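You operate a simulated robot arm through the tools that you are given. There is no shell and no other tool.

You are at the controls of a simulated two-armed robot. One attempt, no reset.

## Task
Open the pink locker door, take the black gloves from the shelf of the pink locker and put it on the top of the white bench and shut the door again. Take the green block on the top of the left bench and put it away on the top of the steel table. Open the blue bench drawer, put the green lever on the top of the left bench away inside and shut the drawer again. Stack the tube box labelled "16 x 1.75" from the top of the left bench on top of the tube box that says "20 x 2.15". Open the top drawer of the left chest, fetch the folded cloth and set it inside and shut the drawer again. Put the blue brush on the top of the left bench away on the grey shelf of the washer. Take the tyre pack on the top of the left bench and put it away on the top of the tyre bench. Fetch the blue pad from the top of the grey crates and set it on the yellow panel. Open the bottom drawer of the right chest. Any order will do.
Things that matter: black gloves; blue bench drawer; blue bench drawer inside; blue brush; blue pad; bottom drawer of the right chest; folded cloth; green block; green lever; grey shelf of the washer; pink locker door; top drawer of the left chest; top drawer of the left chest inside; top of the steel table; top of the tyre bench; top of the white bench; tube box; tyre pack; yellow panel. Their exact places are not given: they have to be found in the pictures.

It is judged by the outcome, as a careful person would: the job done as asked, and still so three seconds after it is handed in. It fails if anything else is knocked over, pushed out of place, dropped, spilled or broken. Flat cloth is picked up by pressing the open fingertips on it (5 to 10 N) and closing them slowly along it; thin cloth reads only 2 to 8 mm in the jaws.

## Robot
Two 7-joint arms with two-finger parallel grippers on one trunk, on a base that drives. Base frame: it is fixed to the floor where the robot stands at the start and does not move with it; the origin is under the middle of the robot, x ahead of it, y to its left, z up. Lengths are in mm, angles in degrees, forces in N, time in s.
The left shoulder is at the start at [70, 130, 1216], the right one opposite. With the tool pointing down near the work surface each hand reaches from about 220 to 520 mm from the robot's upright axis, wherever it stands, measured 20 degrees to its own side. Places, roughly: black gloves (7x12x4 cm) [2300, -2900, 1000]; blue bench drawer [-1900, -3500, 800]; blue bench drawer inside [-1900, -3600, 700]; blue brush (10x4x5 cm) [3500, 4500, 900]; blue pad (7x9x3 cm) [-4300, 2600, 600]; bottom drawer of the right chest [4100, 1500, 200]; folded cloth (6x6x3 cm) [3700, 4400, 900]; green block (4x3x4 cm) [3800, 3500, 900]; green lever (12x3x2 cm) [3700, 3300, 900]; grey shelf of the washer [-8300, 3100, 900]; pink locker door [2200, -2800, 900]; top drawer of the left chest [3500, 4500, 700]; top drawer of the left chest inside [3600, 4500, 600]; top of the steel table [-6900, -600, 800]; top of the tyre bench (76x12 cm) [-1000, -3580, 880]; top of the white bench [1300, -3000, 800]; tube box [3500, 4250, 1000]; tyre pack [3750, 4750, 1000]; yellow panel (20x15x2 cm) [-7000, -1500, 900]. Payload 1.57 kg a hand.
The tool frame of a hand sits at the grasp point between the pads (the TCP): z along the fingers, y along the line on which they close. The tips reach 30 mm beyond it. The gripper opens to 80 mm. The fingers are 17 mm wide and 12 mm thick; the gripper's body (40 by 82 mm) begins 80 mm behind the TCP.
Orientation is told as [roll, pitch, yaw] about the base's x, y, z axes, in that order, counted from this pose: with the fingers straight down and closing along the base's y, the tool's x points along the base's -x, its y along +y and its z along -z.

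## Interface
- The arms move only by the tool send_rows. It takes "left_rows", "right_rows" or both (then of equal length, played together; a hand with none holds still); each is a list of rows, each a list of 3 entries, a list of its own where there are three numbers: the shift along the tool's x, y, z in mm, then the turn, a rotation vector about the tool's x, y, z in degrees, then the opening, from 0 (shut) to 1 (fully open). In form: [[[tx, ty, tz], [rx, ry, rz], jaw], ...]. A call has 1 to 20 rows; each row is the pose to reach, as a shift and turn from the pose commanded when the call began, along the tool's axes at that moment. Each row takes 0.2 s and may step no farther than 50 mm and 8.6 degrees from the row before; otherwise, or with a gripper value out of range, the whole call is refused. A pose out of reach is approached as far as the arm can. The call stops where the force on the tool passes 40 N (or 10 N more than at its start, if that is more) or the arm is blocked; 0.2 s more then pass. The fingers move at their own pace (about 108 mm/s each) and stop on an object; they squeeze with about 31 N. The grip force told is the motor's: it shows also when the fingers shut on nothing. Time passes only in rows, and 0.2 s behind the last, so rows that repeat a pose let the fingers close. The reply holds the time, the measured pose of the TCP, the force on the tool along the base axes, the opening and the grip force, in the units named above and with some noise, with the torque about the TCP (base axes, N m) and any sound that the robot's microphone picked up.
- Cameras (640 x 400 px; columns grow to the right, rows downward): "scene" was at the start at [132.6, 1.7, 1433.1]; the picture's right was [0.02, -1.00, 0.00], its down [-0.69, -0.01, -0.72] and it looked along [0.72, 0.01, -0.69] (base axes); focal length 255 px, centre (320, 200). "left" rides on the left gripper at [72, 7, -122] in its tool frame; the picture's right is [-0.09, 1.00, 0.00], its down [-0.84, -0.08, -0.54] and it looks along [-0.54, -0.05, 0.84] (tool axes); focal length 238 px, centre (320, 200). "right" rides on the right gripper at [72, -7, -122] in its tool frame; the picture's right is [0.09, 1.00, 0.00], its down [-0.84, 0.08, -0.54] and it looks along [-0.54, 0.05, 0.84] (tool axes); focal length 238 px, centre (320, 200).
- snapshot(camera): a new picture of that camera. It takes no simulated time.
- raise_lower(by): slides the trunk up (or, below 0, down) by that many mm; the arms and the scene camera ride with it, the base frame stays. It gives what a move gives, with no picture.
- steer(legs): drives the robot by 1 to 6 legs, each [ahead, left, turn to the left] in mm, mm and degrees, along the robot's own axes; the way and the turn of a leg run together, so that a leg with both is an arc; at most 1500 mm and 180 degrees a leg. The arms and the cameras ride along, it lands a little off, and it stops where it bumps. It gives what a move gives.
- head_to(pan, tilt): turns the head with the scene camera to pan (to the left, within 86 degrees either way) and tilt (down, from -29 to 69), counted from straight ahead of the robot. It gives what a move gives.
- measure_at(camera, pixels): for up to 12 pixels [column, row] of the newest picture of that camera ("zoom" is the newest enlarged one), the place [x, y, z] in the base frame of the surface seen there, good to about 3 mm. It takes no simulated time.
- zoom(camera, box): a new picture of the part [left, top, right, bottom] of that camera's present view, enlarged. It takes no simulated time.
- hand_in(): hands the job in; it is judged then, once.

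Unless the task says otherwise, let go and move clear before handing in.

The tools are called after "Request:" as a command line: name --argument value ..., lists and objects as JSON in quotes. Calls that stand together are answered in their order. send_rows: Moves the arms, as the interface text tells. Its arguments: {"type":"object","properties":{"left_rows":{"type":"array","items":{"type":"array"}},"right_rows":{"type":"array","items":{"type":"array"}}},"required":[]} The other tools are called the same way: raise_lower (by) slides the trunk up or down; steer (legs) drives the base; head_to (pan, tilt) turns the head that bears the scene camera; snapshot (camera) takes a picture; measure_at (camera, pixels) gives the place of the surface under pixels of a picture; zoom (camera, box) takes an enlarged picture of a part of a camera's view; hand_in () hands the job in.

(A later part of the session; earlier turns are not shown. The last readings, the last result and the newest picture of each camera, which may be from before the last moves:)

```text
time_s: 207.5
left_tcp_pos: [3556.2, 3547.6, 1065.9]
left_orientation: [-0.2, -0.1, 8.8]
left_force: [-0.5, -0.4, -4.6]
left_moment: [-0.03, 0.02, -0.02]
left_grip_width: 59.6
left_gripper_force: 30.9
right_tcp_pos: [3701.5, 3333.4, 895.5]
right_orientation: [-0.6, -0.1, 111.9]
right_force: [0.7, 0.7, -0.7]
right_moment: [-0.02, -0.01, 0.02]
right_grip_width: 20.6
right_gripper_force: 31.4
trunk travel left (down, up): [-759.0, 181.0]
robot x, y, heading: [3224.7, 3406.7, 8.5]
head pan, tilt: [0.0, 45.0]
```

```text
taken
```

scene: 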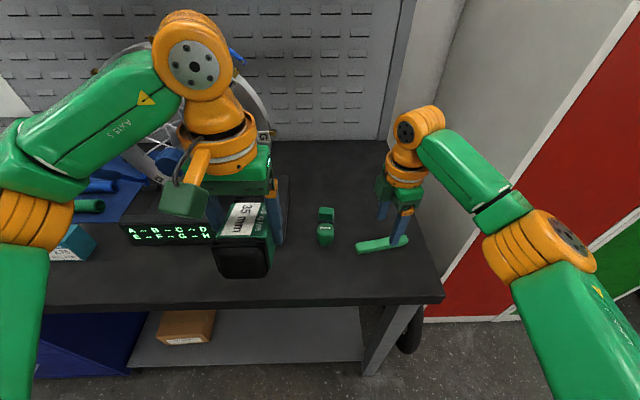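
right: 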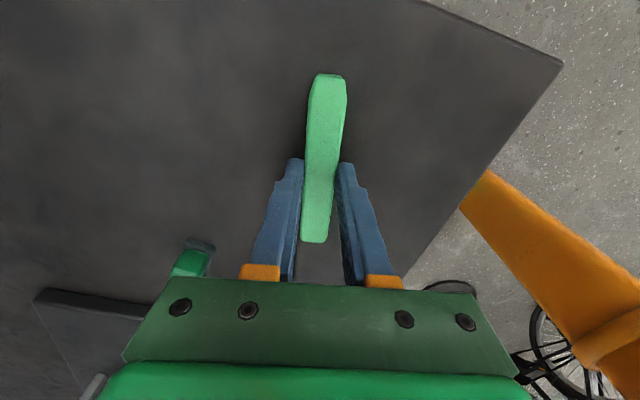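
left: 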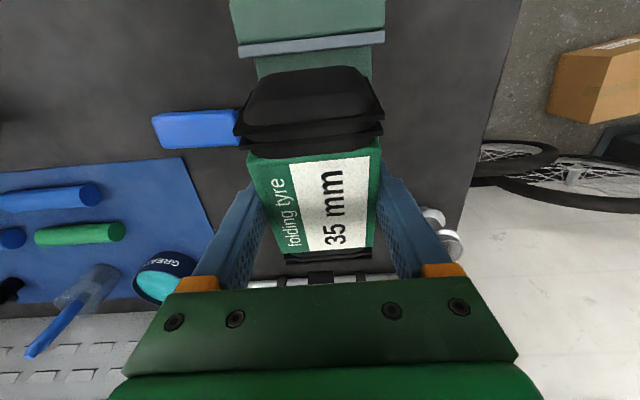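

Lever gripped (20.6 mm). I lift slowly.

Request:
send_rows --right_rows '[[[0, 0, -3], [0, 0, 0], 0.0], [[0, 0, -7], [0, 0, 0], 0.0], [[0, 0, -12], [0, 0, 0], 0.0], [[0, 0, -20], [0, 0, 0], 0.0], [[0, 0, -35], [0, 0, 0], 0.0], [[0, 0, -55], [0, 0, 0], 0.0], [[0, 0, -80], [0, 0, 0], 0.0], [[0, 0, -110], [0, 0, 0], 0.0]]'

Request:
raise_lower --by 100

Request:
snapshot --camera "right"

Request:
snapshot --camera "scene"

```text
time_s: 209.3
left_tcp_pos: [3554.6, 3547.8, 1065.5]
left_orientation: [-0.2, -0.1, 8.7]
left_force: [-0.1, -0.4, -3.9]
left_moment: [0.0, -0.03, 0.01]
left_grip_width: 59.9
left_gripper_force: 30.7
right_tcp_pos: [3700.1, 3333.0, 1005.9]
right_orientation: [-0.6, 0.0, 111.6]
right_force: [0.2, -0.3, -1.0]
right_moment: [-0.01, -0.01, 0.03]
right_grip_width: 20.6
right_gripper_force: 30.7
trunk travel left (down, up): [-759.0, 181.0]
robot x, y, heading: [3224.6, 3403.9, 8.3]
head pan, tilt: [0.0, 45.0]
```

```text
time_s: 210.6
left_tcp_pos: [3556.5, 3547.6, 1166.6]
left_orientation: [-0.1, 0.0, 8.7]
left_force: [1.3, 0.5, -4.2]
left_moment: [-0.03, -0.02, -0.02]
left_grip_width: 59.9
left_gripper_force: 31.4
right_tcp_pos: [3700.4, 3333.0, 1105.4]
right_orientation: [-0.7, -0.1, 111.8]
right_force: [1.4, 0.8, -0.6]
right_moment: [-0.01, -0.01, -0.02]
right_grip_width: 20.7
right_gripper_force: 31.1
trunk travel left (down, up): [-859.0, 81.0]
robot x, y, heading: [3227.6, 3402.9, 8.6]
head pan, tilt: [0.0, 45.0]
```

```text
taken
```

right: 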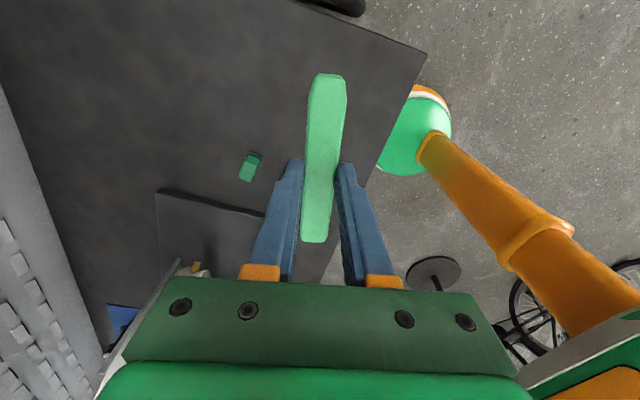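

```text
taken
```

scene: 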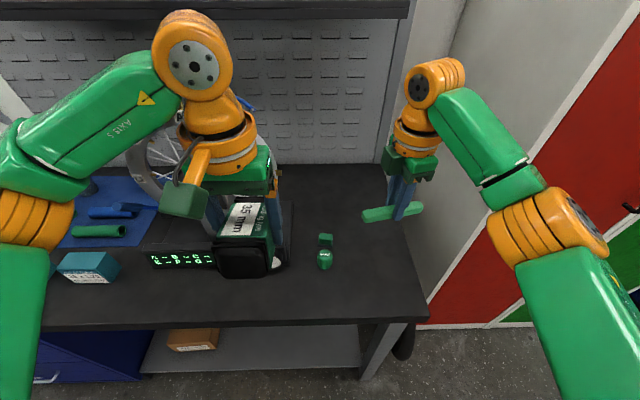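

Both items are in hand. I draw the right hand in, then drive back across the room toward the tyre bench.

Request:
send_rows --right_rows '[[[12, 38, 0], [0, 0, 2], 0.0], [[24, 76, 0], [0, 0, 4], 0.0], [[36, 114, 0], [0, 0, 6], 0.0], [[47, 152, 0], [0, 0, 8], 0.0], [[58, 188, 0], [0, 0, 10], 0.0], [[58, 188, 0], [0, 0, 12], 0.0]]'

Request:
steer --legs '[[-300, 0, 0], [0, 0, -137], [1100, 0, 0], [1025, 0, 0], [1250, 0, 0], [1240, 0, 0]]'

Request:
head_to --pan 0 --tilt 20

Request:
snapshot --camera "scene"

```text
time_s: 212.0
left_tcp_pos: [3555.1, 3548.1, 1165.5]
left_orientation: [0.0, -0.1, 8.7]
left_force: [0.6, 0.7, -5.0]
left_moment: [0.01, -0.01, 0.0]
left_grip_width: 59.4
left_gripper_force: 31.4
right_tcp_pos: [3545.9, 3210.3, 1102.8]
right_orientation: [-0.6, -0.2, 99.7]
right_force: [-0.3, 0.4, -0.7]
right_moment: [0.01, 0.05, 0.0]
right_grip_width: 20.5
right_gripper_force: 31.4
trunk travel left (down, up): [-859.0, 81.0]
robot x, y, heading: [3225.7, 3400.8, 8.1]
head pan, tilt: [0.0, 45.0]
```

```text
time_s: 241.4
left_tcp_pos: [-102.1, -519.7, 1165.5]
left_orientation: [-0.1, -0.1, -130.3]
left_force: [0.4, -0.2, -4.4]
left_moment: [-0.02, 0.0, -0.03]
left_grip_width: 59.9
left_gripper_force: 31.7
right_tcp_pos: [-316.3, -258.1, 1102.4]
right_orientation: [-0.7, -0.2, -39.2]
right_force: [0.2, 1.0, -0.8]
right_moment: [-0.02, 0.0, 0.0]
right_grip_width: 20.6
right_gripper_force: 31.4
trunk travel left (down, up): [-859.0, 81.0]
robot x, y, heading: [50.9, -191.4, -130.6]
head pan, tilt: [0.0, 45.0]
```

```text
time_s: 242.3
left_tcp_pos: [-102.7, -520.9, 1165.7]
left_orientation: [-0.1, 0.1, -130.3]
left_force: [-0.8, 0.1, -4.9]
left_moment: [0.02, -0.04, 0.0]
left_grip_width: 60.0
left_gripper_force: 31.2
right_tcp_pos: [-318.7, -259.5, 1102.9]
right_orientation: [-0.6, -0.2, -39.2]
right_force: [-0.5, -0.4, -0.9]
right_moment: [-0.01, 0.01, -0.01]
right_grip_width: 20.2
right_gripper_force: 31.4
trunk travel left (down, up): [-859.0, 81.0]
robot x, y, heading: [52.3, -192.4, -130.6]
head pan, tilt: [0.0, 20.0]
```

```text
taken
```

scene: 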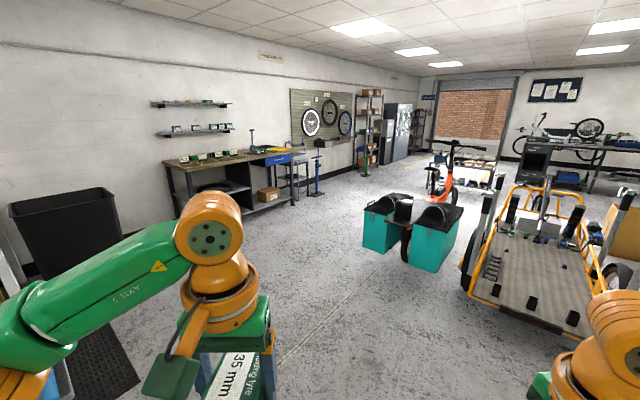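

The way to the tyre bench (230,160) is clear between the repair stand and the panniers (410,225). I drive there in steps and turn to face the wall.

Request:
steer --legs '[[1000, 0, 0], [0, 0, 40.6], [820, -150, 0], [800, -150, 0]]'

Request:
head_to --pan 0 --tilt 30

Request:
snapshot --camera "scene"

Request:
zoom --camera "scene" --box '[220, 60, 420, 240]'

```text
time_s: 257.4
left_tcp_pos: [-880.3, -2903.6, 1165.3]
left_orientation: [-0.2, -0.1, -93.1]
left_force: [0.3, 0.2, -4.8]
left_moment: [-0.04, -0.03, 0.03]
left_grip_width: 59.8
left_gripper_force: 30.7
right_tcp_pos: [-1209.2, -2825.4, 1103.7]
right_orientation: [-0.6, -0.2, -2.0]
right_force: [-0.4, 0.2, 0.0]
right_moment: [0.04, 0.0, 0.02]
right_grip_width: 20.5
right_gripper_force: 30.9
trunk travel left (down, up): [-859.0, 81.0]
robot x, y, heading: [-955.1, -2554.7, -93.5]
head pan, tilt: [0.0, 20.0]
```

```text
time_s: 258.1
left_tcp_pos: [-880.8, -2904.8, 1165.1]
left_orientation: [-0.1, 0.1, -93.1]
left_force: [0.7, -0.3, -4.1]
left_moment: [0.01, 0.01, 0.02]
left_grip_width: 59.8
left_gripper_force: 30.8
right_tcp_pos: [-1208.6, -2826.7, 1104.0]
right_orientation: [-0.6, -0.2, -1.9]
right_force: [0.3, -0.8, -0.4]
right_moment: [-0.01, 0.03, 0.04]
right_grip_width: 20.5
right_gripper_force: 30.9
trunk travel left (down, up): [-859.0, 81.0]
robot x, y, heading: [-954.1, -2556.0, -93.3]
head pan, tilt: [0.0, 30.0]
```

```text
taken
```

scene: 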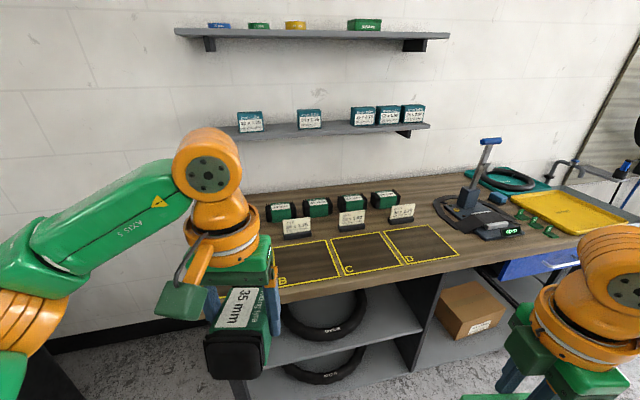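

```text
2.22 times, centred on (320, 150) of scene
```

zoom: 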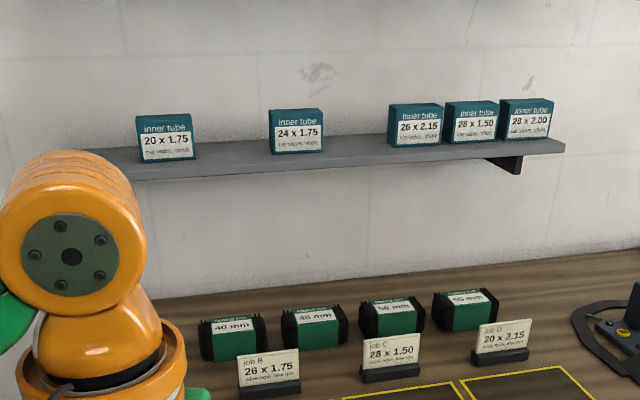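

The bench top shows four tyre packs in a back row, job cards in front, and yellow zones B, C, D. I measure them to find the strip at y≈-3580.

Request:
measure_at --camera "scene" --pixels '[[282, 215], [317, 210], [352, 205], [385, 200], [297, 238], [351, 228], [402, 217], [310, 265], [370, 252], [425, 240], [350, 280], [280, 300]]'

Request:
measure_at --camera "scene" --pixels '[[270, 250], [335, 275], [330, 240], [345, 277], [400, 264], [384, 230], [408, 264], [457, 252], [430, 226], [440, 270], [300, 195], [420, 190]]'

```text
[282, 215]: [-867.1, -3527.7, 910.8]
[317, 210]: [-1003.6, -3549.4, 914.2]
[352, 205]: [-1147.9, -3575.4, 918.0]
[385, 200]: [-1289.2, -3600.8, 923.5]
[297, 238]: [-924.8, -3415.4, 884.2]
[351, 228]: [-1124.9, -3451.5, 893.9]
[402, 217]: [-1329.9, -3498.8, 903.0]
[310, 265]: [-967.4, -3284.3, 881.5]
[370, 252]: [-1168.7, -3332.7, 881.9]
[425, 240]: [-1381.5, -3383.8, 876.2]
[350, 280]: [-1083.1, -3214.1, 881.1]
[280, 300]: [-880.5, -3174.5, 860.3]
```

```text
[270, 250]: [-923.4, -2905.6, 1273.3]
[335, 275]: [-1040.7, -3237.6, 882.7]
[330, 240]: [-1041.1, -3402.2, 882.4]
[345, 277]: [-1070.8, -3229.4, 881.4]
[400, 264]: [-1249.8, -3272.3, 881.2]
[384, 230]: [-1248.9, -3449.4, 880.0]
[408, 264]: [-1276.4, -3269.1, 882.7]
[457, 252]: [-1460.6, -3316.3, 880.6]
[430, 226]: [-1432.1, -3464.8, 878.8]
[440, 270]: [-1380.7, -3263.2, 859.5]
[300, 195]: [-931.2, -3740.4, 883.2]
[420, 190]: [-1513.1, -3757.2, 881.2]
```

The packs' row follows the line through [-1000,-3580] with 140 mm spacing: 40, 45, 50… mm. The 35 mm pack's free slot should be left of the 40 mm one near [-727,-3533]. I check that spot with other views.

Request:
snapshot --camera "left"

Request:
head_to --pan 35 --tilt 25

Request:
snapshot --camera "scene"

```text
taken
```

left: 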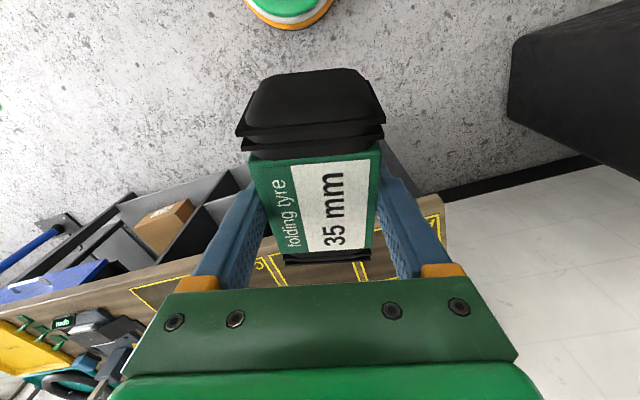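

```text
time_s: 259.1
left_tcp_pos: [-880.7, -2904.5, 1165.3]
left_orientation: [-0.1, 0.0, -93.1]
left_force: [0.0, -0.6, -4.6]
left_moment: [0.01, 0.06, 0.01]
left_grip_width: 59.7
left_gripper_force: 30.8
right_tcp_pos: [-1209.3, -2826.5, 1102.5]
right_orientation: [-0.6, -0.3, -2.0]
right_force: [0.9, 0.6, 0.1]
right_moment: [0.02, 0.03, 0.01]
right_grip_width: 20.4
right_gripper_force: 30.9
trunk travel left (down, up): [-859.0, 81.0]
robot x, y, heading: [-953.4, -2553.6, -93.4]
head pan, tilt: [35.0, 25.0]
```

```text
taken
```

scene: 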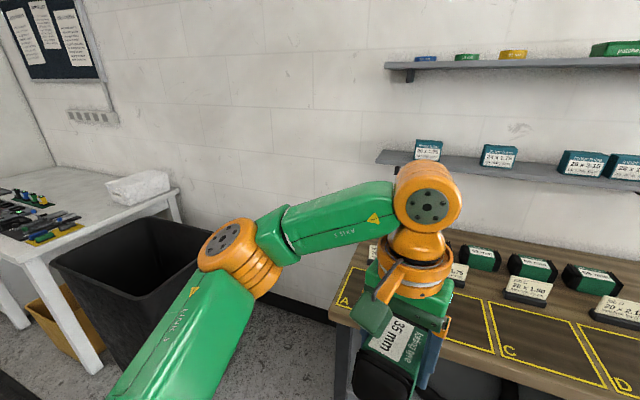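

Zone A and a card lie at the bench's left end, partly hidden by my arm. I rotate the pack by 90° (to lie along the row like the others) before approaching.

Request:
send_rows --left_rows '[[[10, 0, 0], [0, 0, -8.5], 0.0], [[20, 0, 0], [0, 0, -17], 0.0], [[30, 0, 0], [0, 0, -25.5], 0.0], [[30, 0, 0], [0, 0, -34], 0.0], [[30, 0, 0], [0, 0, -42.5], 0.0], [[30, 0, 0], [0, 0, -51], 0.0], [[30, 0, 0], [0, 0, -59.5], 0.0], [[30, 0, 0], [0, 0, -68], 0.0], [[30, 0, 0], [0, 0, -76.5], 0.0], [[30, 0, 0], [0, 0, -85], 0.0], [[30, 0, 0], [0, 0, -90], 0.0], [[30, 0, 0], [0, 0, -90], 0.0]]'

Request:
snapshot --camera "scene"

Request:
snapshot --camera "left"

```text
time_s: 261.7
left_tcp_pos: [-880.3, -2874.7, 1166.0]
left_orientation: [0.0, 0.1, -3.0]
left_force: [0.0, -1.0, -5.4]
left_moment: [0.0, -0.03, -0.05]
left_grip_width: 60.0
left_gripper_force: 30.8
right_tcp_pos: [-1209.4, -2826.4, 1104.0]
right_orientation: [-0.7, -0.3, -1.9]
right_force: [0.4, 0.1, -1.1]
right_moment: [0.0, 0.02, 0.0]
right_grip_width: 20.6
right_gripper_force: 31.2
trunk travel left (down, up): [-859.0, 81.0]
robot x, y, heading: [-958.7, -2553.2, -93.4]
head pan, tilt: [35.0, 25.0]
```

```text
taken
```

scene: 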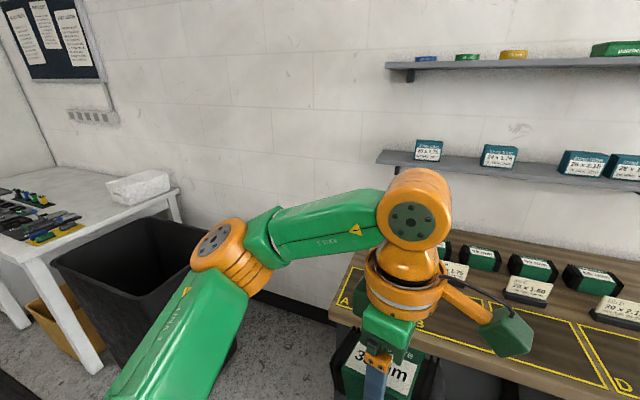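

```text
taken
```

left: 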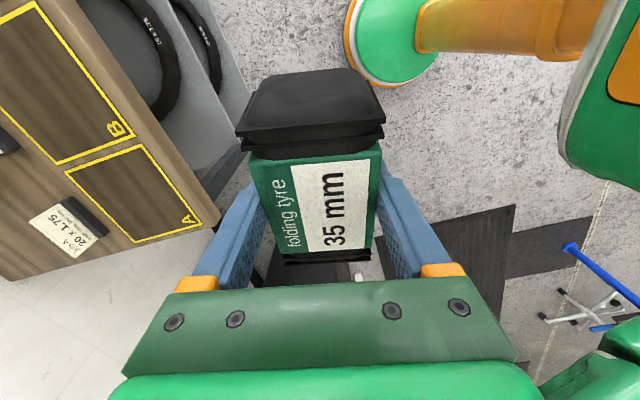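

Request:
measure_at --camera "left" --pixels '[[200, 225], [70, 225], [90, 205], [30, 270], [140, 240], [5, 270], [15, 140], [160, 200]]'

```text
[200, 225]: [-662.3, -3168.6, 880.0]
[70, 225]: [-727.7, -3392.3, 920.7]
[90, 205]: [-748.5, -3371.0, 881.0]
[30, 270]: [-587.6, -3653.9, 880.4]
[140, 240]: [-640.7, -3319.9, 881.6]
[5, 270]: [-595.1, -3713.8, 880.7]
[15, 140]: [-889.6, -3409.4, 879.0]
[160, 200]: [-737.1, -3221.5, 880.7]
```

The pack row lies ~360 mm deep, too far from the front given my 205 mm base; reaching it from the bench's left end (x≈-600) is better. I measure the gap between the bench end and the black bin.

Request:
measure_at --camera "scene" --pixels '[[160, 300], [110, 305], [60, 265], [150, 225], [130, 285], [235, 350], [300, 300], [250, 310], [340, 300], [360, 265]]'

Request:
send_rows --left_rows '[[[0, 0, 0], [0, 0, 8.5], 0.0], [[0, 0, 0], [0, 0, 17], 0.0], [[0, 0, 0], [0, 0, 25.5], 0.0], [[0, 0, 0], [0, 0, 34], 0.0], [[0, 0, 0], [0, 0, 42.5], 0.0], [[0, 0, 0], [0, 0, 51], 0.0], [[0, 0, 0], [0, 0, 59.5], 0.0], [[0, 0, 0], [0, 0, 68], 0.0], [[0, 0, 0], [0, 0, 76.5], 0.0], [[0, 0, 0], [0, 0, 85], 0.0], [[0, 0, 0], [0, 0, 90], 0.0], [[0, 0, 0], [0, 0, 90], 0.0]]'

Request:
head_to --pan 60 --tilt 35

Request:
snapshot --camera "scene"

```text
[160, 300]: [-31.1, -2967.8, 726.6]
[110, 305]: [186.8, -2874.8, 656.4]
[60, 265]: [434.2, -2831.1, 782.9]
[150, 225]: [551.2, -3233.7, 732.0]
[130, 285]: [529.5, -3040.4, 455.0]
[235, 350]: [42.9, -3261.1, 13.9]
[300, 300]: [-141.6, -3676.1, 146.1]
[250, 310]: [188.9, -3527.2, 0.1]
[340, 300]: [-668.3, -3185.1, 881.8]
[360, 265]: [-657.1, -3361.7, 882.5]
```

```text
time_s: 264.3
left_tcp_pos: [-878.5, -2875.1, 1165.3]
left_orientation: [0.0, 0.1, -93.2]
left_force: [0.2, 0.5, -3.9]
left_moment: [0.06, -0.01, -0.02]
left_grip_width: 59.8
left_gripper_force: 30.8
right_tcp_pos: [-1208.6, -2825.8, 1102.1]
right_orientation: [-0.5, -0.1, -2.0]
right_force: [-0.7, -0.4, 0.1]
right_moment: [0.0, 0.02, 0.01]
right_grip_width: 20.4
right_gripper_force: 30.9
trunk travel left (down, up): [-859.0, 81.0]
robot x, y, heading: [-951.6, -2551.8, -93.2]
head pan, tilt: [35.0, 25.0]
```

```text
time_s: 265.2
left_tcp_pos: [-878.7, -2874.8, 1165.8]
left_orientation: [-0.2, 0.0, -93.1]
left_force: [0.3, -0.1, -3.9]
left_moment: [-0.01, -0.01, 0.0]
left_grip_width: 59.9
left_gripper_force: 30.5
right_tcp_pos: [-1208.8, -2826.3, 1102.8]
right_orientation: [-0.6, -0.2, -2.0]
right_force: [0.4, -0.2, -0.7]
right_moment: [-0.01, 0.0, 0.02]
right_grip_width: 20.4
right_gripper_force: 31.1
trunk travel left (down, up): [-859.0, 81.0]
robot x, y, heading: [-956.5, -2550.3, -92.9]
head pan, tilt: [60.0, 35.0]
```

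```text
taken
```

scene: 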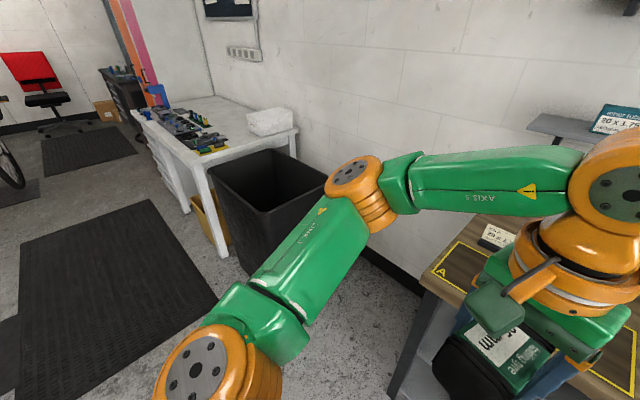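

The corridor between bench end (x≈-650) and bin (x≈-31) is about 600 mm, enough for my 410 mm base. I go around and face along the row (heading ≈-170°).

Request:
steer --legs '[[0, 620, 0], [0, 0, -77], [100, 600, 0]]'

Request:
head_to --pan 10 --tilt 45

Request:
snapshot --camera "scene"

Request:
snapshot --camera "left"

```text
time_s: 275.1
left_tcp_pos: [-672.3, -3334.7, 1165.4]
left_orientation: [0.0, -0.1, -172.6]
left_force: [-0.8, 0.6, -3.2]
left_moment: [-0.02, -0.04, -0.02]
left_grip_width: 59.6
left_gripper_force: 31.4
right_tcp_pos: [-685.0, -3000.2, 1103.9]
right_orientation: [-0.8, -0.3, -81.6]
right_force: [-0.8, -0.1, 0.2]
right_moment: [-0.02, 0.02, 0.04]
right_grip_width: 20.6
right_gripper_force: 30.2
trunk travel left (down, up): [-859.0, 81.0]
robot x, y, heading: [-370.9, -3198.2, -172.8]
head pan, tilt: [60.0, 35.0]
```

```text
time_s: 276.2
left_tcp_pos: [-671.6, -3336.3, 1165.7]
left_orientation: [-0.2, 0.1, -172.6]
left_force: [-0.5, 0.2, -3.4]
left_moment: [-0.02, -0.01, 0.03]
left_grip_width: 59.9
left_gripper_force: 30.9
right_tcp_pos: [-685.2, -3001.0, 1103.5]
right_orientation: [-0.6, -0.2, -81.5]
right_force: [-0.9, 0.6, -0.5]
right_moment: [-0.03, -0.02, 0.02]
right_grip_width: 20.6
right_gripper_force: 30.8
trunk travel left (down, up): [-859.0, 81.0]
robot x, y, heading: [-370.0, -3200.8, -172.9]
head pan, tilt: [10.0, 45.0]
```

```text
taken
```

scene: 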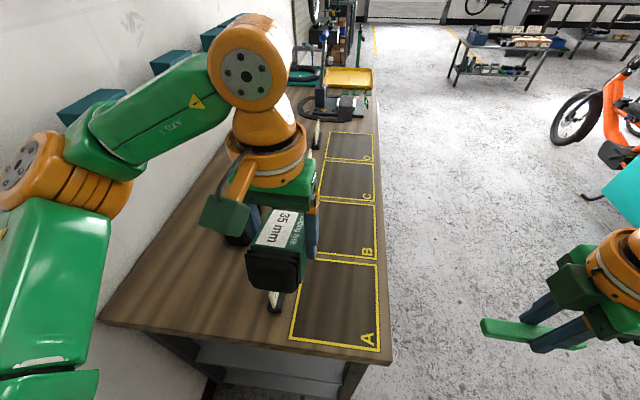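

```text
taken
```

left: 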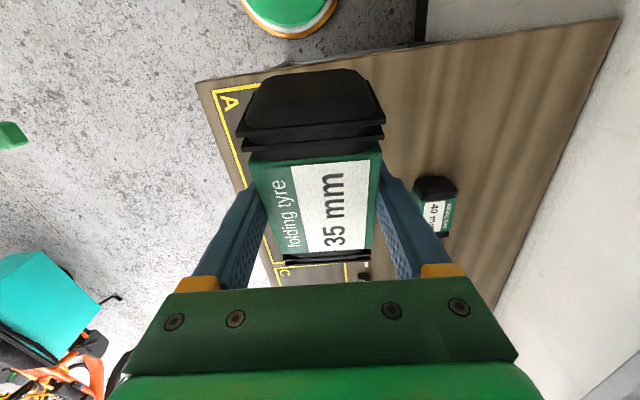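

The left end of the row is free; the 40 mm pack shows at (437,205) in the left view. I measure it for the slot next to it.

Request:
measure_at --camera "left" --pixels '[[420, 182], [452, 180], [418, 230], [448, 232], [435, 190], [435, 215], [500, 100], [440, 140], [610, 25], [400, 120]]'

Request:
measure_at --camera "scene" --pixels '[[275, 305], [272, 290], [235, 240], [200, 290], [110, 320], [385, 360], [380, 260], [90, 100]]'

```text
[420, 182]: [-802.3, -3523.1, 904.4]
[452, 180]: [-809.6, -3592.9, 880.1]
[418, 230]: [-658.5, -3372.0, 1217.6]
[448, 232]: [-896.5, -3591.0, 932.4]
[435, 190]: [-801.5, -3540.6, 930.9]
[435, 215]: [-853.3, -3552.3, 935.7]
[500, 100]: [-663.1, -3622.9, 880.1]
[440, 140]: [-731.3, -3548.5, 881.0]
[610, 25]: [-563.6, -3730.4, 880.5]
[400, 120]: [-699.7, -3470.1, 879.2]
```

```text
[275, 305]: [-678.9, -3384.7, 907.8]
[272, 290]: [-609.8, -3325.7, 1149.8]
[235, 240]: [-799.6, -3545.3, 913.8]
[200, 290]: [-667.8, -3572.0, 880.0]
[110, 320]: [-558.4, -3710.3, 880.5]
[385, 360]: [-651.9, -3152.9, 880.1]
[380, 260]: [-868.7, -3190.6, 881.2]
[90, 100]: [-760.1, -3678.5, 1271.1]
```

Request:
measure_at --camera "scene" --pixels '[[20, 160], [60, 150], [95, 185], [150, 120], [20, 60], [100, 60], [75, 105], [170, 60], [10, 120], [60, 290]]'

Request:
head_to --pan 50 --tilt 20

Request:
snapshot --camera "scene"

```text
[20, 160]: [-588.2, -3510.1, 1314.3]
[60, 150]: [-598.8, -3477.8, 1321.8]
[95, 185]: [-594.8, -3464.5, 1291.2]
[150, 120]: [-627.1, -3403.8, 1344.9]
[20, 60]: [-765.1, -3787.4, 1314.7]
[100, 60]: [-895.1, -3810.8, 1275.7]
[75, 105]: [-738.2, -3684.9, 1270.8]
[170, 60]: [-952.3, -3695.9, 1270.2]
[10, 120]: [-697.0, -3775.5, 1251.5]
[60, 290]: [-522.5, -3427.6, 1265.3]
```

```text
time_s: 277.3
left_tcp_pos: [-673.3, -3335.5, 1165.6]
left_orientation: [0.0, 0.0, -172.7]
left_force: [-0.3, 0.7, -5.0]
left_moment: [0.02, 0.0, -0.01]
left_grip_width: 60.0
left_gripper_force: 30.4
right_tcp_pos: [-686.0, -3002.3, 1103.5]
right_orientation: [-0.6, -0.3, -81.5]
right_force: [0.0, -0.1, -1.4]
right_moment: [0.03, -0.03, -0.02]
right_grip_width: 20.6
right_gripper_force: 31.1
trunk travel left (down, up): [-859.0, 81.0]
robot x, y, heading: [-374.2, -3201.6, -172.8]
head pan, tilt: [50.0, 20.0]
```

```text
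taken
```

scene: 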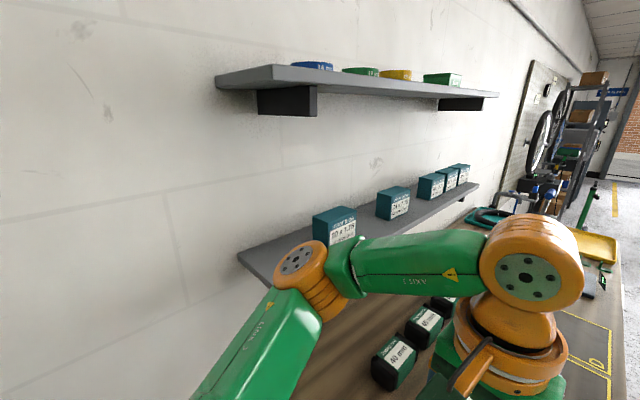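

Request:
measure_at --camera "scene" --pixels '[[241, 257], [262, 284], [280, 240], [330, 240], [420, 215], [475, 187], [345, 212], [395, 352], [388, 370], [425, 330], [216, 80], [290, 75]]'

```text
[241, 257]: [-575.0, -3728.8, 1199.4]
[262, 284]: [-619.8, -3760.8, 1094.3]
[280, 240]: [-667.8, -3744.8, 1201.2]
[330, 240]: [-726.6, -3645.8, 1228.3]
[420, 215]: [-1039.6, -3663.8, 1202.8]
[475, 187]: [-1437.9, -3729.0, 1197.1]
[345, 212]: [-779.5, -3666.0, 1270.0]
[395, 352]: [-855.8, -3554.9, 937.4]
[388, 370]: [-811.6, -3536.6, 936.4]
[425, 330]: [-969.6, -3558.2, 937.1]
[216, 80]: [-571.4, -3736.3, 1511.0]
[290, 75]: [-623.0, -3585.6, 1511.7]
```

The wall shelf (z≈1200, front edge y≈-3600) is near, so I want the arm stretched with its elbow away from it. I move the robot back a little and lower the trunk.

Request:
steer --legs '[[-78, -38, 2.5]]'

Request:
raise_lower --by -70

Request:
head_to --pan 25 --tilt 38

Request:
snapshot --camera "scene"

```text
time_s: 278.4
left_tcp_pos: [-602.0, -3304.8, 1163.6]
left_orientation: [-0.2, 0.3, -170.1]
left_force: [-1.1, -0.7, -4.4]
left_moment: [0.01, -0.04, -0.03]
left_grip_width: 59.9
left_gripper_force: 30.6
right_tcp_pos: [-628.1, -2972.2, 1102.2]
right_orientation: [-0.3, -0.1, -79.1]
right_force: [-0.4, -0.3, -0.5]
right_moment: [0.03, -0.03, -0.01]
right_grip_width: 20.6
right_gripper_force: 31.3
trunk travel left (down, up): [-859.0, 81.0]
robot x, y, heading: [-302.7, -3152.1, -170.3]
head pan, tilt: [50.0, 20.0]
```

```text
time_s: 279.5
left_tcp_pos: [-596.6, -3301.4, 1096.5]
left_orientation: [-0.2, 0.0, -170.1]
left_force: [-0.4, 0.0, -4.6]
left_moment: [-0.01, -0.01, -0.01]
left_grip_width: 60.1
left_gripper_force: 30.8
right_tcp_pos: [-623.1, -2969.7, 1032.8]
right_orientation: [-0.6, -0.3, -79.1]
right_force: [-0.2, 0.0, -1.0]
right_moment: [0.04, 0.04, -0.01]
right_grip_width: 20.5
right_gripper_force: 30.7
trunk travel left (down, up): [-789.0, 151.0]
robot x, y, heading: [-302.0, -3155.0, -169.9]
head pan, tilt: [50.0, 20.0]
```

```text
time_s: 280.4
left_tcp_pos: [-596.0, -3300.6, 1095.1]
left_orientation: [-0.1, 0.0, -170.1]
left_force: [0.0, -0.1, -4.6]
left_moment: [0.0, 0.03, -0.03]
left_grip_width: 59.7
left_gripper_force: 30.8
right_tcp_pos: [-623.8, -2967.9, 1033.7]
right_orientation: [-0.7, -0.2, -79.1]
right_force: [-0.1, -0.1, 0.1]
right_moment: [-0.03, 0.04, -0.02]
right_grip_width: 20.5
right_gripper_force: 31.4
trunk travel left (down, up): [-789.0, 151.0]
robot x, y, heading: [-298.0, -3152.6, -170.5]
head pan, tilt: [25.0, 38.0]
```

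```text
taken
```

scene: 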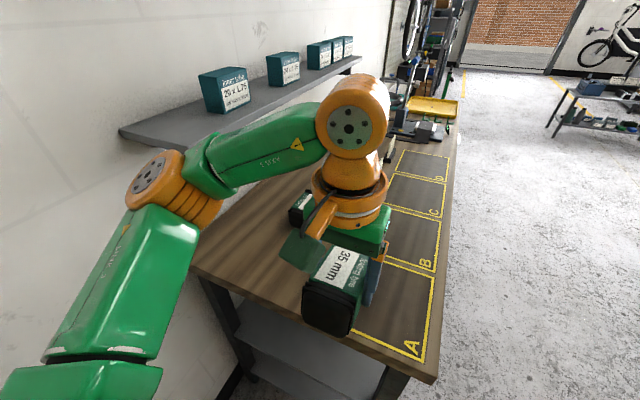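

I stretch the left hand to just above the free slot, tilting 12° so that the pack hangs level.

Request:
send_rows --left_rows '[[[-23, 29, 10], [0, -3, 0], 0.0], [[-46, 59, 20], [0, -6, 0], 0.0], [[-69, 89, 35], [0, -9, 0], 0.0], [[-92, 119, 50], [0, -12, 0], 0.0], [[-115, 148, 65], [0, -12, 0], 0.0], [[-138, 178, 80], [0, -12, 0], 0.0], [[-160, 207, 95], [0, -12, 0], 0.0], [[-160, 207, 95], [0, -12, 0], 0.0]]'

Request:
snapshot --camera "scene"

Request:
snapshot --camera "left"

```text
time_s: 282.1
left_tcp_pos: [-722.8, -3535.3, 999.1]
left_orientation: [-0.1, -12.0, -170.1]
left_force: [0.5, -0.2, -3.5]
left_moment: [-0.01, -0.03, -0.01]
left_grip_width: 59.9
left_gripper_force: 30.8
right_tcp_pos: [-623.2, -2968.9, 1033.8]
right_orientation: [-0.6, -0.1, -79.1]
right_force: [0.4, -0.6, -0.4]
right_moment: [-0.02, 0.03, -0.02]
right_grip_width: 20.6
right_gripper_force: 30.4
trunk travel left (down, up): [-789.0, 151.0]
robot x, y, heading: [-299.3, -3155.4, -170.6]
head pan, tilt: [25.0, 38.0]
```

```text
taken
```

scene: 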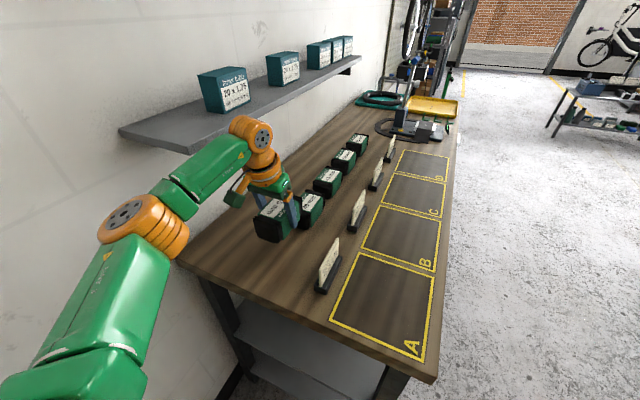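

```text
taken
```

left: 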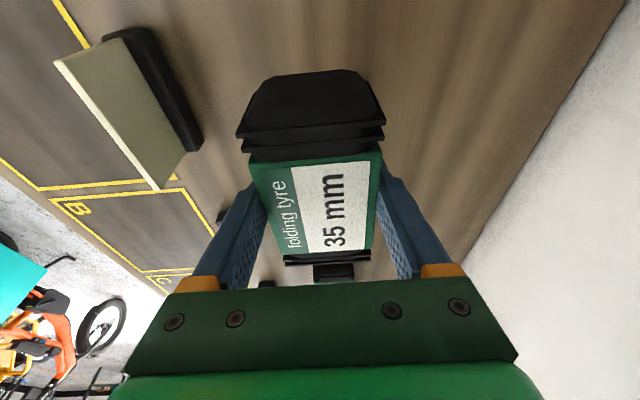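

The row is clearly visible; my pack hovers at its near end. I zoom to check the gap to the 40 mm pack.

Request:
zoom --camera "scene" --box '[220, 120, 400, 270]'

Request:
measure_at --camera "zoom" --pixels '[[330, 270], [300, 300], [345, 235], [370, 160], [280, 240], [160, 330], [230, 330], [250, 290]]'

```text
2.67 times, centred on (310, 195) of scene
```

zoom: 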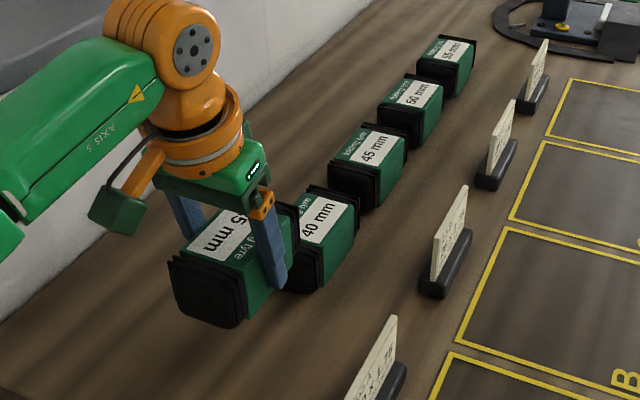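

```text
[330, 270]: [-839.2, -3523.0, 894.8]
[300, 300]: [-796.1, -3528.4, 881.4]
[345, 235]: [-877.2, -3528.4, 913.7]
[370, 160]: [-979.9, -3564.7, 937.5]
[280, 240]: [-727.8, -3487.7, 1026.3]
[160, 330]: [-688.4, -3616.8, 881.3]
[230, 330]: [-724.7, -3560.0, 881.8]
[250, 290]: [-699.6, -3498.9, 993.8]
```

Request:
send_rows --left_rows '[[[10, 0, 25], [0, 0, 0], 0.0], [[15.5, 0, 50], [0, 0, 0], 0.0], [[19, 0, 66], [0, 0, 0], 0.0], [[20.5, 0, 73], [0, 0, 0], 0.0], [[20.5, 0, 73], [0, 0, 0], 0.0]]'

Request:
zoom --camera "scene" --box '[220, 140, 360, 260]'

```text
time_s: 283.4
left_tcp_pos: [-714.1, -3532.6, 923.9]
left_orientation: [0.0, -12.0, -170.2]
left_force: [0.4, 0.0, -4.3]
left_moment: [0.01, 0.0, 0.03]
left_grip_width: 59.6
left_gripper_force: 30.9
right_tcp_pos: [-623.5, -2968.7, 1032.9]
right_orientation: [-0.7, -0.1, -79.1]
right_force: [-0.3, 1.0, -0.6]
right_moment: [0.0, -0.01, -0.01]
right_grip_width: 20.6
right_gripper_force: 31.2
trunk travel left (down, up): [-789.0, 151.0]
robot x, y, heading: [-298.7, -3150.0, -170.5]
head pan, tilt: [25.0, 38.0]
```

```text
3.33 times, centred on (290, 200) of scene
```

zoom: 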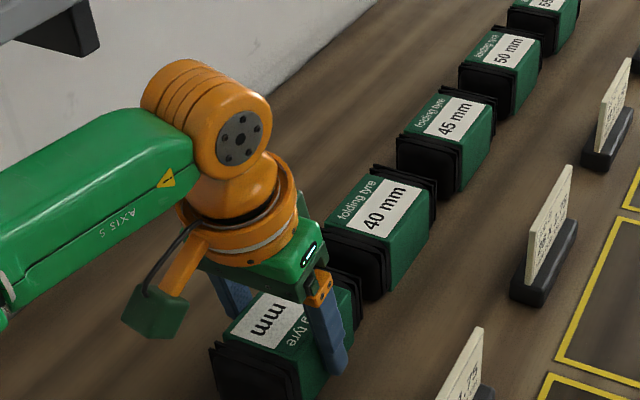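

Nearly down and well in line with the other packs. I lower the last few mm until contact.

Request:
send_rows --left_rows '[[[0.2, 0, 1], [0, 0, 0], 0.0], [[0.4, 0, 2], [0, 0, 0], 0.0], [[0.6, 0, 3], [0, 0, 0], 0.0], [[0.6, 0, 3], [0, 0, 0], 0.0]]'

```text
time_s: 284.4
left_tcp_pos: [-714.3, -3531.9, 920.7]
left_orientation: [-0.1, -12.1, -170.0]
left_force: [0.7, -0.4, -4.6]
left_moment: [0.05, -0.02, 0.0]
left_grip_width: 59.9
left_gripper_force: 30.8
right_tcp_pos: [-623.8, -2969.5, 1033.1]
right_orientation: [-0.5, -0.1, -79.1]
right_force: [0.0, 0.4, -0.4]
right_moment: [-0.01, -0.05, 0.01]
right_grip_width: 20.8
right_gripper_force: 30.8
trunk travel left (down, up): [-789.0, 151.0]
robot x, y, heading: [-299.8, -3156.2, -170.3]
head pan, tilt: [25.0, 38.0]
```

Request:
send_rows --left_rows '[[[0.2, 0, 1], [0, 0, 0], 0.0], [[0.4, 0, 2], [0, 0, 0], 0.0], [[0.4, 0, 2], [0, 0, 0], 0.0]]'

```text
time_s: 285.1
left_tcp_pos: [-713.7, -3531.8, 919.6]
left_orientation: [0.0, -12.0, -170.1]
left_force: [-0.8, -0.6, -4.8]
left_moment: [0.02, -0.02, -0.02]
left_grip_width: 59.8
left_gripper_force: 31.0
right_tcp_pos: [-623.1, -2968.5, 1033.6]
right_orientation: [-0.6, -0.2, -79.1]
right_force: [0.3, 0.1, 0.1]
right_moment: [-0.01, 0.01, 0.01]
right_grip_width: 20.5
right_gripper_force: 31.0
trunk travel left (down, up): [-789.0, 151.0]
robot x, y, heading: [-300.6, -3155.7, -170.3]
head pan, tilt: [25.0, 38.0]
```

Request:
send_rows --left_rows '[[[0.2, 0, 1], [0, 0, 0], 0.0], [[0.4, 0, 2], [0, 0, 0], 0.0], [[0.5, 0, 2.5], [0, 0, 0], 0.0], [[0.5, 0, 2.5], [0, 0, 0], 0.0]]'

Request:
zoom --camera "scene" --box '[240, 180, 340, 260]'

```text
time_s: 286.1
left_tcp_pos: [-713.9, -3531.4, 919.1]
left_orientation: [-0.1, -12.3, -170.1]
left_force: [-6.1, -8.1, 17.1]
left_moment: [-0.28, -0.72, -0.32]
left_grip_width: 60.0
left_gripper_force: 30.7
right_tcp_pos: [-621.5, -2968.8, 1035.3]
right_orientation: [-0.7, -0.1, -79.1]
right_force: [0.3, -0.4, -0.4]
right_moment: [-0.05, 0.01, 0.0]
right_grip_width: 20.7
right_gripper_force: 31.2
trunk travel left (down, up): [-789.0, 151.0]
robot x, y, heading: [-299.6, -3154.9, -170.4]
head pan, tilt: [25.0, 38.0]
```

```text
5.00 times, centred on (290, 220) of scene
```

zoom: 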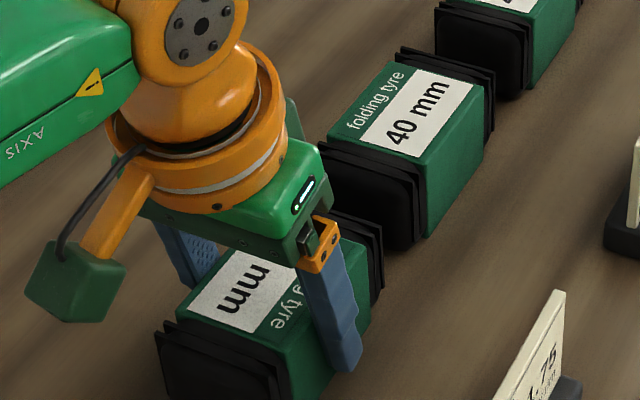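

Contact made. I ease off a millimetre, open, and rise.

Request:
send_rows --left_rows '[[[-0.2, 0, -1.2], [0, 0, 0], 0.0], [[-0.2, 0, -1.2], [0, 0, 0], 0.8], [[-0.2, 0, -1.2], [0, 0, 0], 0.95], [[-0.2, 0, -1.2], [0, 0, 0], 0.95], [[-5, 0, -20], [0, 0, 0], 0.95], [[-11, 0, -50], [0, 0, 0], 0.95], [[-20, 0, -90], [0, 0, 0], 0.95]]'

Request:
zoom --camera "scene" --box '[220, 140, 360, 260]'

```text
time_s: 287.8
left_tcp_pos: [-712.8, -3528.4, 1010.7]
left_orientation: [-0.1, -12.0, -170.1]
left_force: [-0.1, -0.3, 0.0]
left_moment: [0.0, 0.0, -0.02]
left_grip_width: 76.0
left_gripper_force: 0.0
right_tcp_pos: [-622.0, -2967.5, 1033.7]
right_orientation: [-0.7, -0.2, -79.1]
right_force: [0.3, 0.3, -0.8]
right_moment: [0.0, -0.01, 0.0]
right_grip_width: 20.8
right_gripper_force: 30.1
trunk travel left (down, up): [-789.0, 151.0]
robot x, y, heading: [-297.6, -3156.1, -170.1]
head pan, tilt: [25.0, 38.0]
```

```text
3.33 times, centred on (290, 200) of scene
```

zoom: 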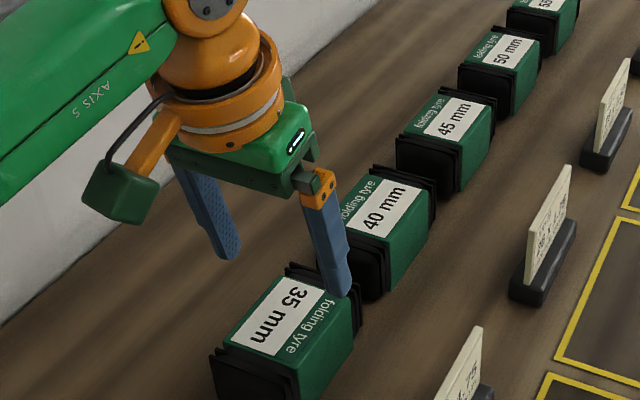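

The pack stands neatly in the row at its slot. I bring the left hand back and go to the blue drawer.

Request:
send_rows --left_rows '[[[10, 0, -40], [0, 2, 0], 0.9], [[30, -35, -65], [0, 4, 0], 0.9], [[52, -70, -80], [0, 6, 0], 0.9], [[73, -105, -90], [0, 8, 0], 0.9], [[94, -140, -95], [0, 10, 0], 0.9], [[115, -175, -100], [0, 12, 0], 0.9], [[136, -207, -100], [0, 12, 0], 0.9], [[136, -207, -100], [0, 12, 0], 0.9]]'

Request:
snapshot --camera "scene"

```text
time_s: 289.6
left_tcp_pos: [-593.8, -3298.6, 1079.4]
left_orientation: [-0.1, -0.1, -170.2]
left_force: [0.4, 0.0, -0.8]
left_moment: [-0.03, 0.0, 0.01]
left_grip_width: 72.0
left_gripper_force: 0.0
right_tcp_pos: [-623.6, -2968.7, 1033.4]
right_orientation: [-0.6, -0.2, -79.1]
right_force: [-0.5, -0.4, -1.0]
right_moment: [0.0, 0.01, -0.02]
right_grip_width: 20.5
right_gripper_force: 31.0
trunk travel left (down, up): [-789.0, 151.0]
robot x, y, heading: [-302.9, -3155.4, -170.3]
head pan, tilt: [25.0, 38.0]
```

```text
taken
```

scene: 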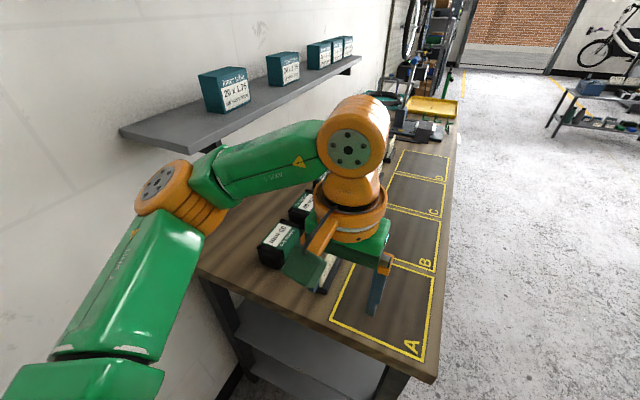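

I drive out, turn to face the bench (heading ≈-80°) and go along to the blue drawer.

Request:
steer --legs '[[0, -600, 0], [0, 0, 90], [0, -1440, 0]]'

Request:
head_to --pan 0 --tilt 35

Request:
snapshot --camera "scene"

```text
time_s: 303.9
left_tcp_pos: [-1733.9, -3097.5, 1080.8]
left_orientation: [-0.1, -0.1, -80.8]
left_force: [-0.5, -0.4, -0.6]
left_moment: [-0.01, 0.0, 0.04]
left_grip_width: 71.9
left_gripper_force: 0.1
right_tcp_pos: [-2064.5, -3121.3, 1032.6]
right_orientation: [-0.7, -0.2, 10.1]
right_force: [0.4, 0.0, -0.1]
right_moment: [-0.01, -0.02, 0.0]
right_grip_width: 20.6
right_gripper_force: 31.4
trunk travel left (down, up): [-789.0, 151.0]
robot x, y, heading: [-1875.6, -2798.3, -81.2]
head pan, tilt: [25.0, 38.0]
```

```text
time_s: 304.8
left_tcp_pos: [-1734.4, -3098.8, 1081.5]
left_orientation: [-0.1, -0.1, -80.8]
left_force: [0.4, 0.5, -0.4]
left_moment: [0.04, -0.03, 0.01]
left_grip_width: 72.0
left_gripper_force: 0.1
right_tcp_pos: [-2063.8, -3121.4, 1032.6]
right_orientation: [-0.7, -0.3, 10.1]
right_force: [-0.4, -0.5, -0.2]
right_moment: [0.01, 0.06, -0.02]
right_grip_width: 20.3
right_gripper_force: 31.2
trunk travel left (down, up): [-789.0, 151.0]
robot x, y, heading: [-1875.8, -2798.6, -81.1]
head pan, tilt: [0.0, 35.0]
```

```text
taken
```

scene: 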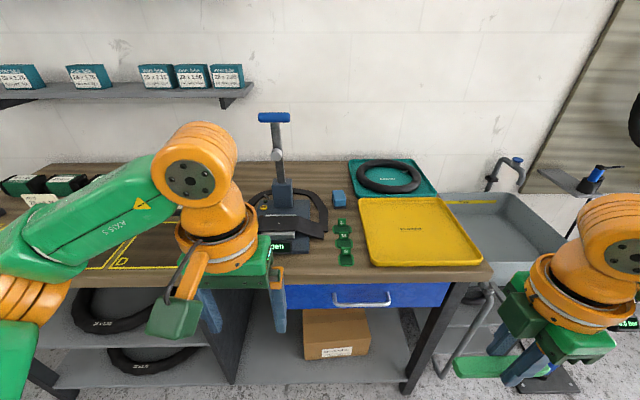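

The blue drawer and its handle (362,300) are in view. I measure them.

Request:
zoom --camera "scene" --box '[260, 250, 480, 370]'

Request:
measure_at --camera "scene" --pixels '[[338, 303], [362, 305], [386, 303], [300, 295], [440, 292], [360, 292], [300, 276], [450, 270], [320, 310], [420, 308], [360, 270], [362, 312]]'

```text
2.91 times, centred on (370, 310) of scene
```

zoom: 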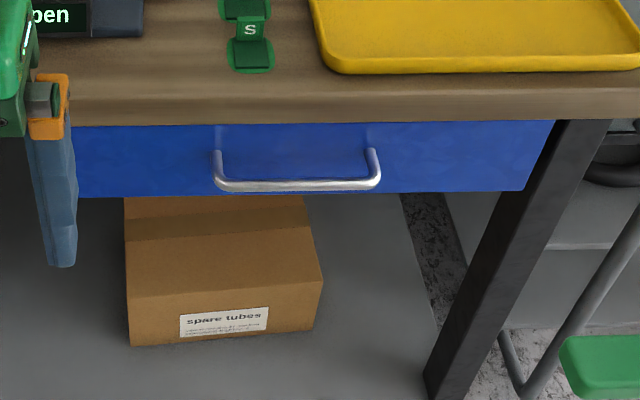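

```text
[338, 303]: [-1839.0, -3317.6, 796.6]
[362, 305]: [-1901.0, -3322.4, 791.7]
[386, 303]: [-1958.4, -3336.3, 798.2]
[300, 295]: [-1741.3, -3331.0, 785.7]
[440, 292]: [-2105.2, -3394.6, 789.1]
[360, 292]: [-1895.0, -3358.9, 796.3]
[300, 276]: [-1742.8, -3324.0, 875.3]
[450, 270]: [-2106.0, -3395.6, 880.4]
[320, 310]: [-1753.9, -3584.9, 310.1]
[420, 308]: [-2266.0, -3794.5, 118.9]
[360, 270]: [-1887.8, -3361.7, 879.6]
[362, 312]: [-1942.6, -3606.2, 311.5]
```

Request:
head_to --pan -25 --tilt 45

Request:
snapshot --camera "scene"

Request:
measure_at --camera "scene" --pixels '[[320, 200], [400, 200], [450, 250], [350, 130], [430, 130], [300, 150], [500, 130], [560, 100], [420, 330], [330, 280]]'

```text
time_s: 305.7
left_tcp_pos: [-1733.2, -3097.4, 1080.2]
left_orientation: [0.0, -0.1, -80.9]
left_force: [0.7, -0.1, 0.3]
left_moment: [0.0, 0.0, -0.03]
left_grip_width: 72.1
left_gripper_force: 0.0
right_tcp_pos: [-2064.5, -3120.9, 1033.9]
right_orientation: [-0.7, -0.1, 10.1]
right_force: [0.7, -0.4, 0.5]
right_moment: [0.03, 0.02, -0.02]
right_grip_width: 20.6
right_gripper_force: 31.1
trunk travel left (down, up): [-789.0, 151.0]
robot x, y, heading: [-1873.5, -2800.4, -81.4]
head pan, tilt: [-25.0, 45.0]
```

```text
taken
```

scene: 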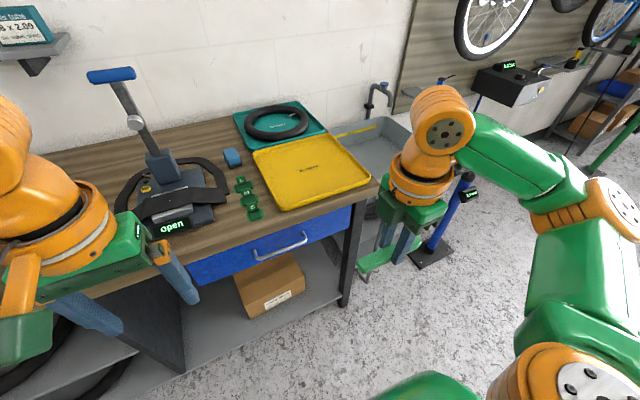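

```text
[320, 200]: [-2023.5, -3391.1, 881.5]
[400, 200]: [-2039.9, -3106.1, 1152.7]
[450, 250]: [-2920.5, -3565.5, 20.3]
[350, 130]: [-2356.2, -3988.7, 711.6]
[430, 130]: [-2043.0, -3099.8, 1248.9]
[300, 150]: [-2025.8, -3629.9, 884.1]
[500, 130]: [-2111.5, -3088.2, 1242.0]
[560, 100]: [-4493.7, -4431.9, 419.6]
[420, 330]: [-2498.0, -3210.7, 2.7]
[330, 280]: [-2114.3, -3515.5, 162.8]
```

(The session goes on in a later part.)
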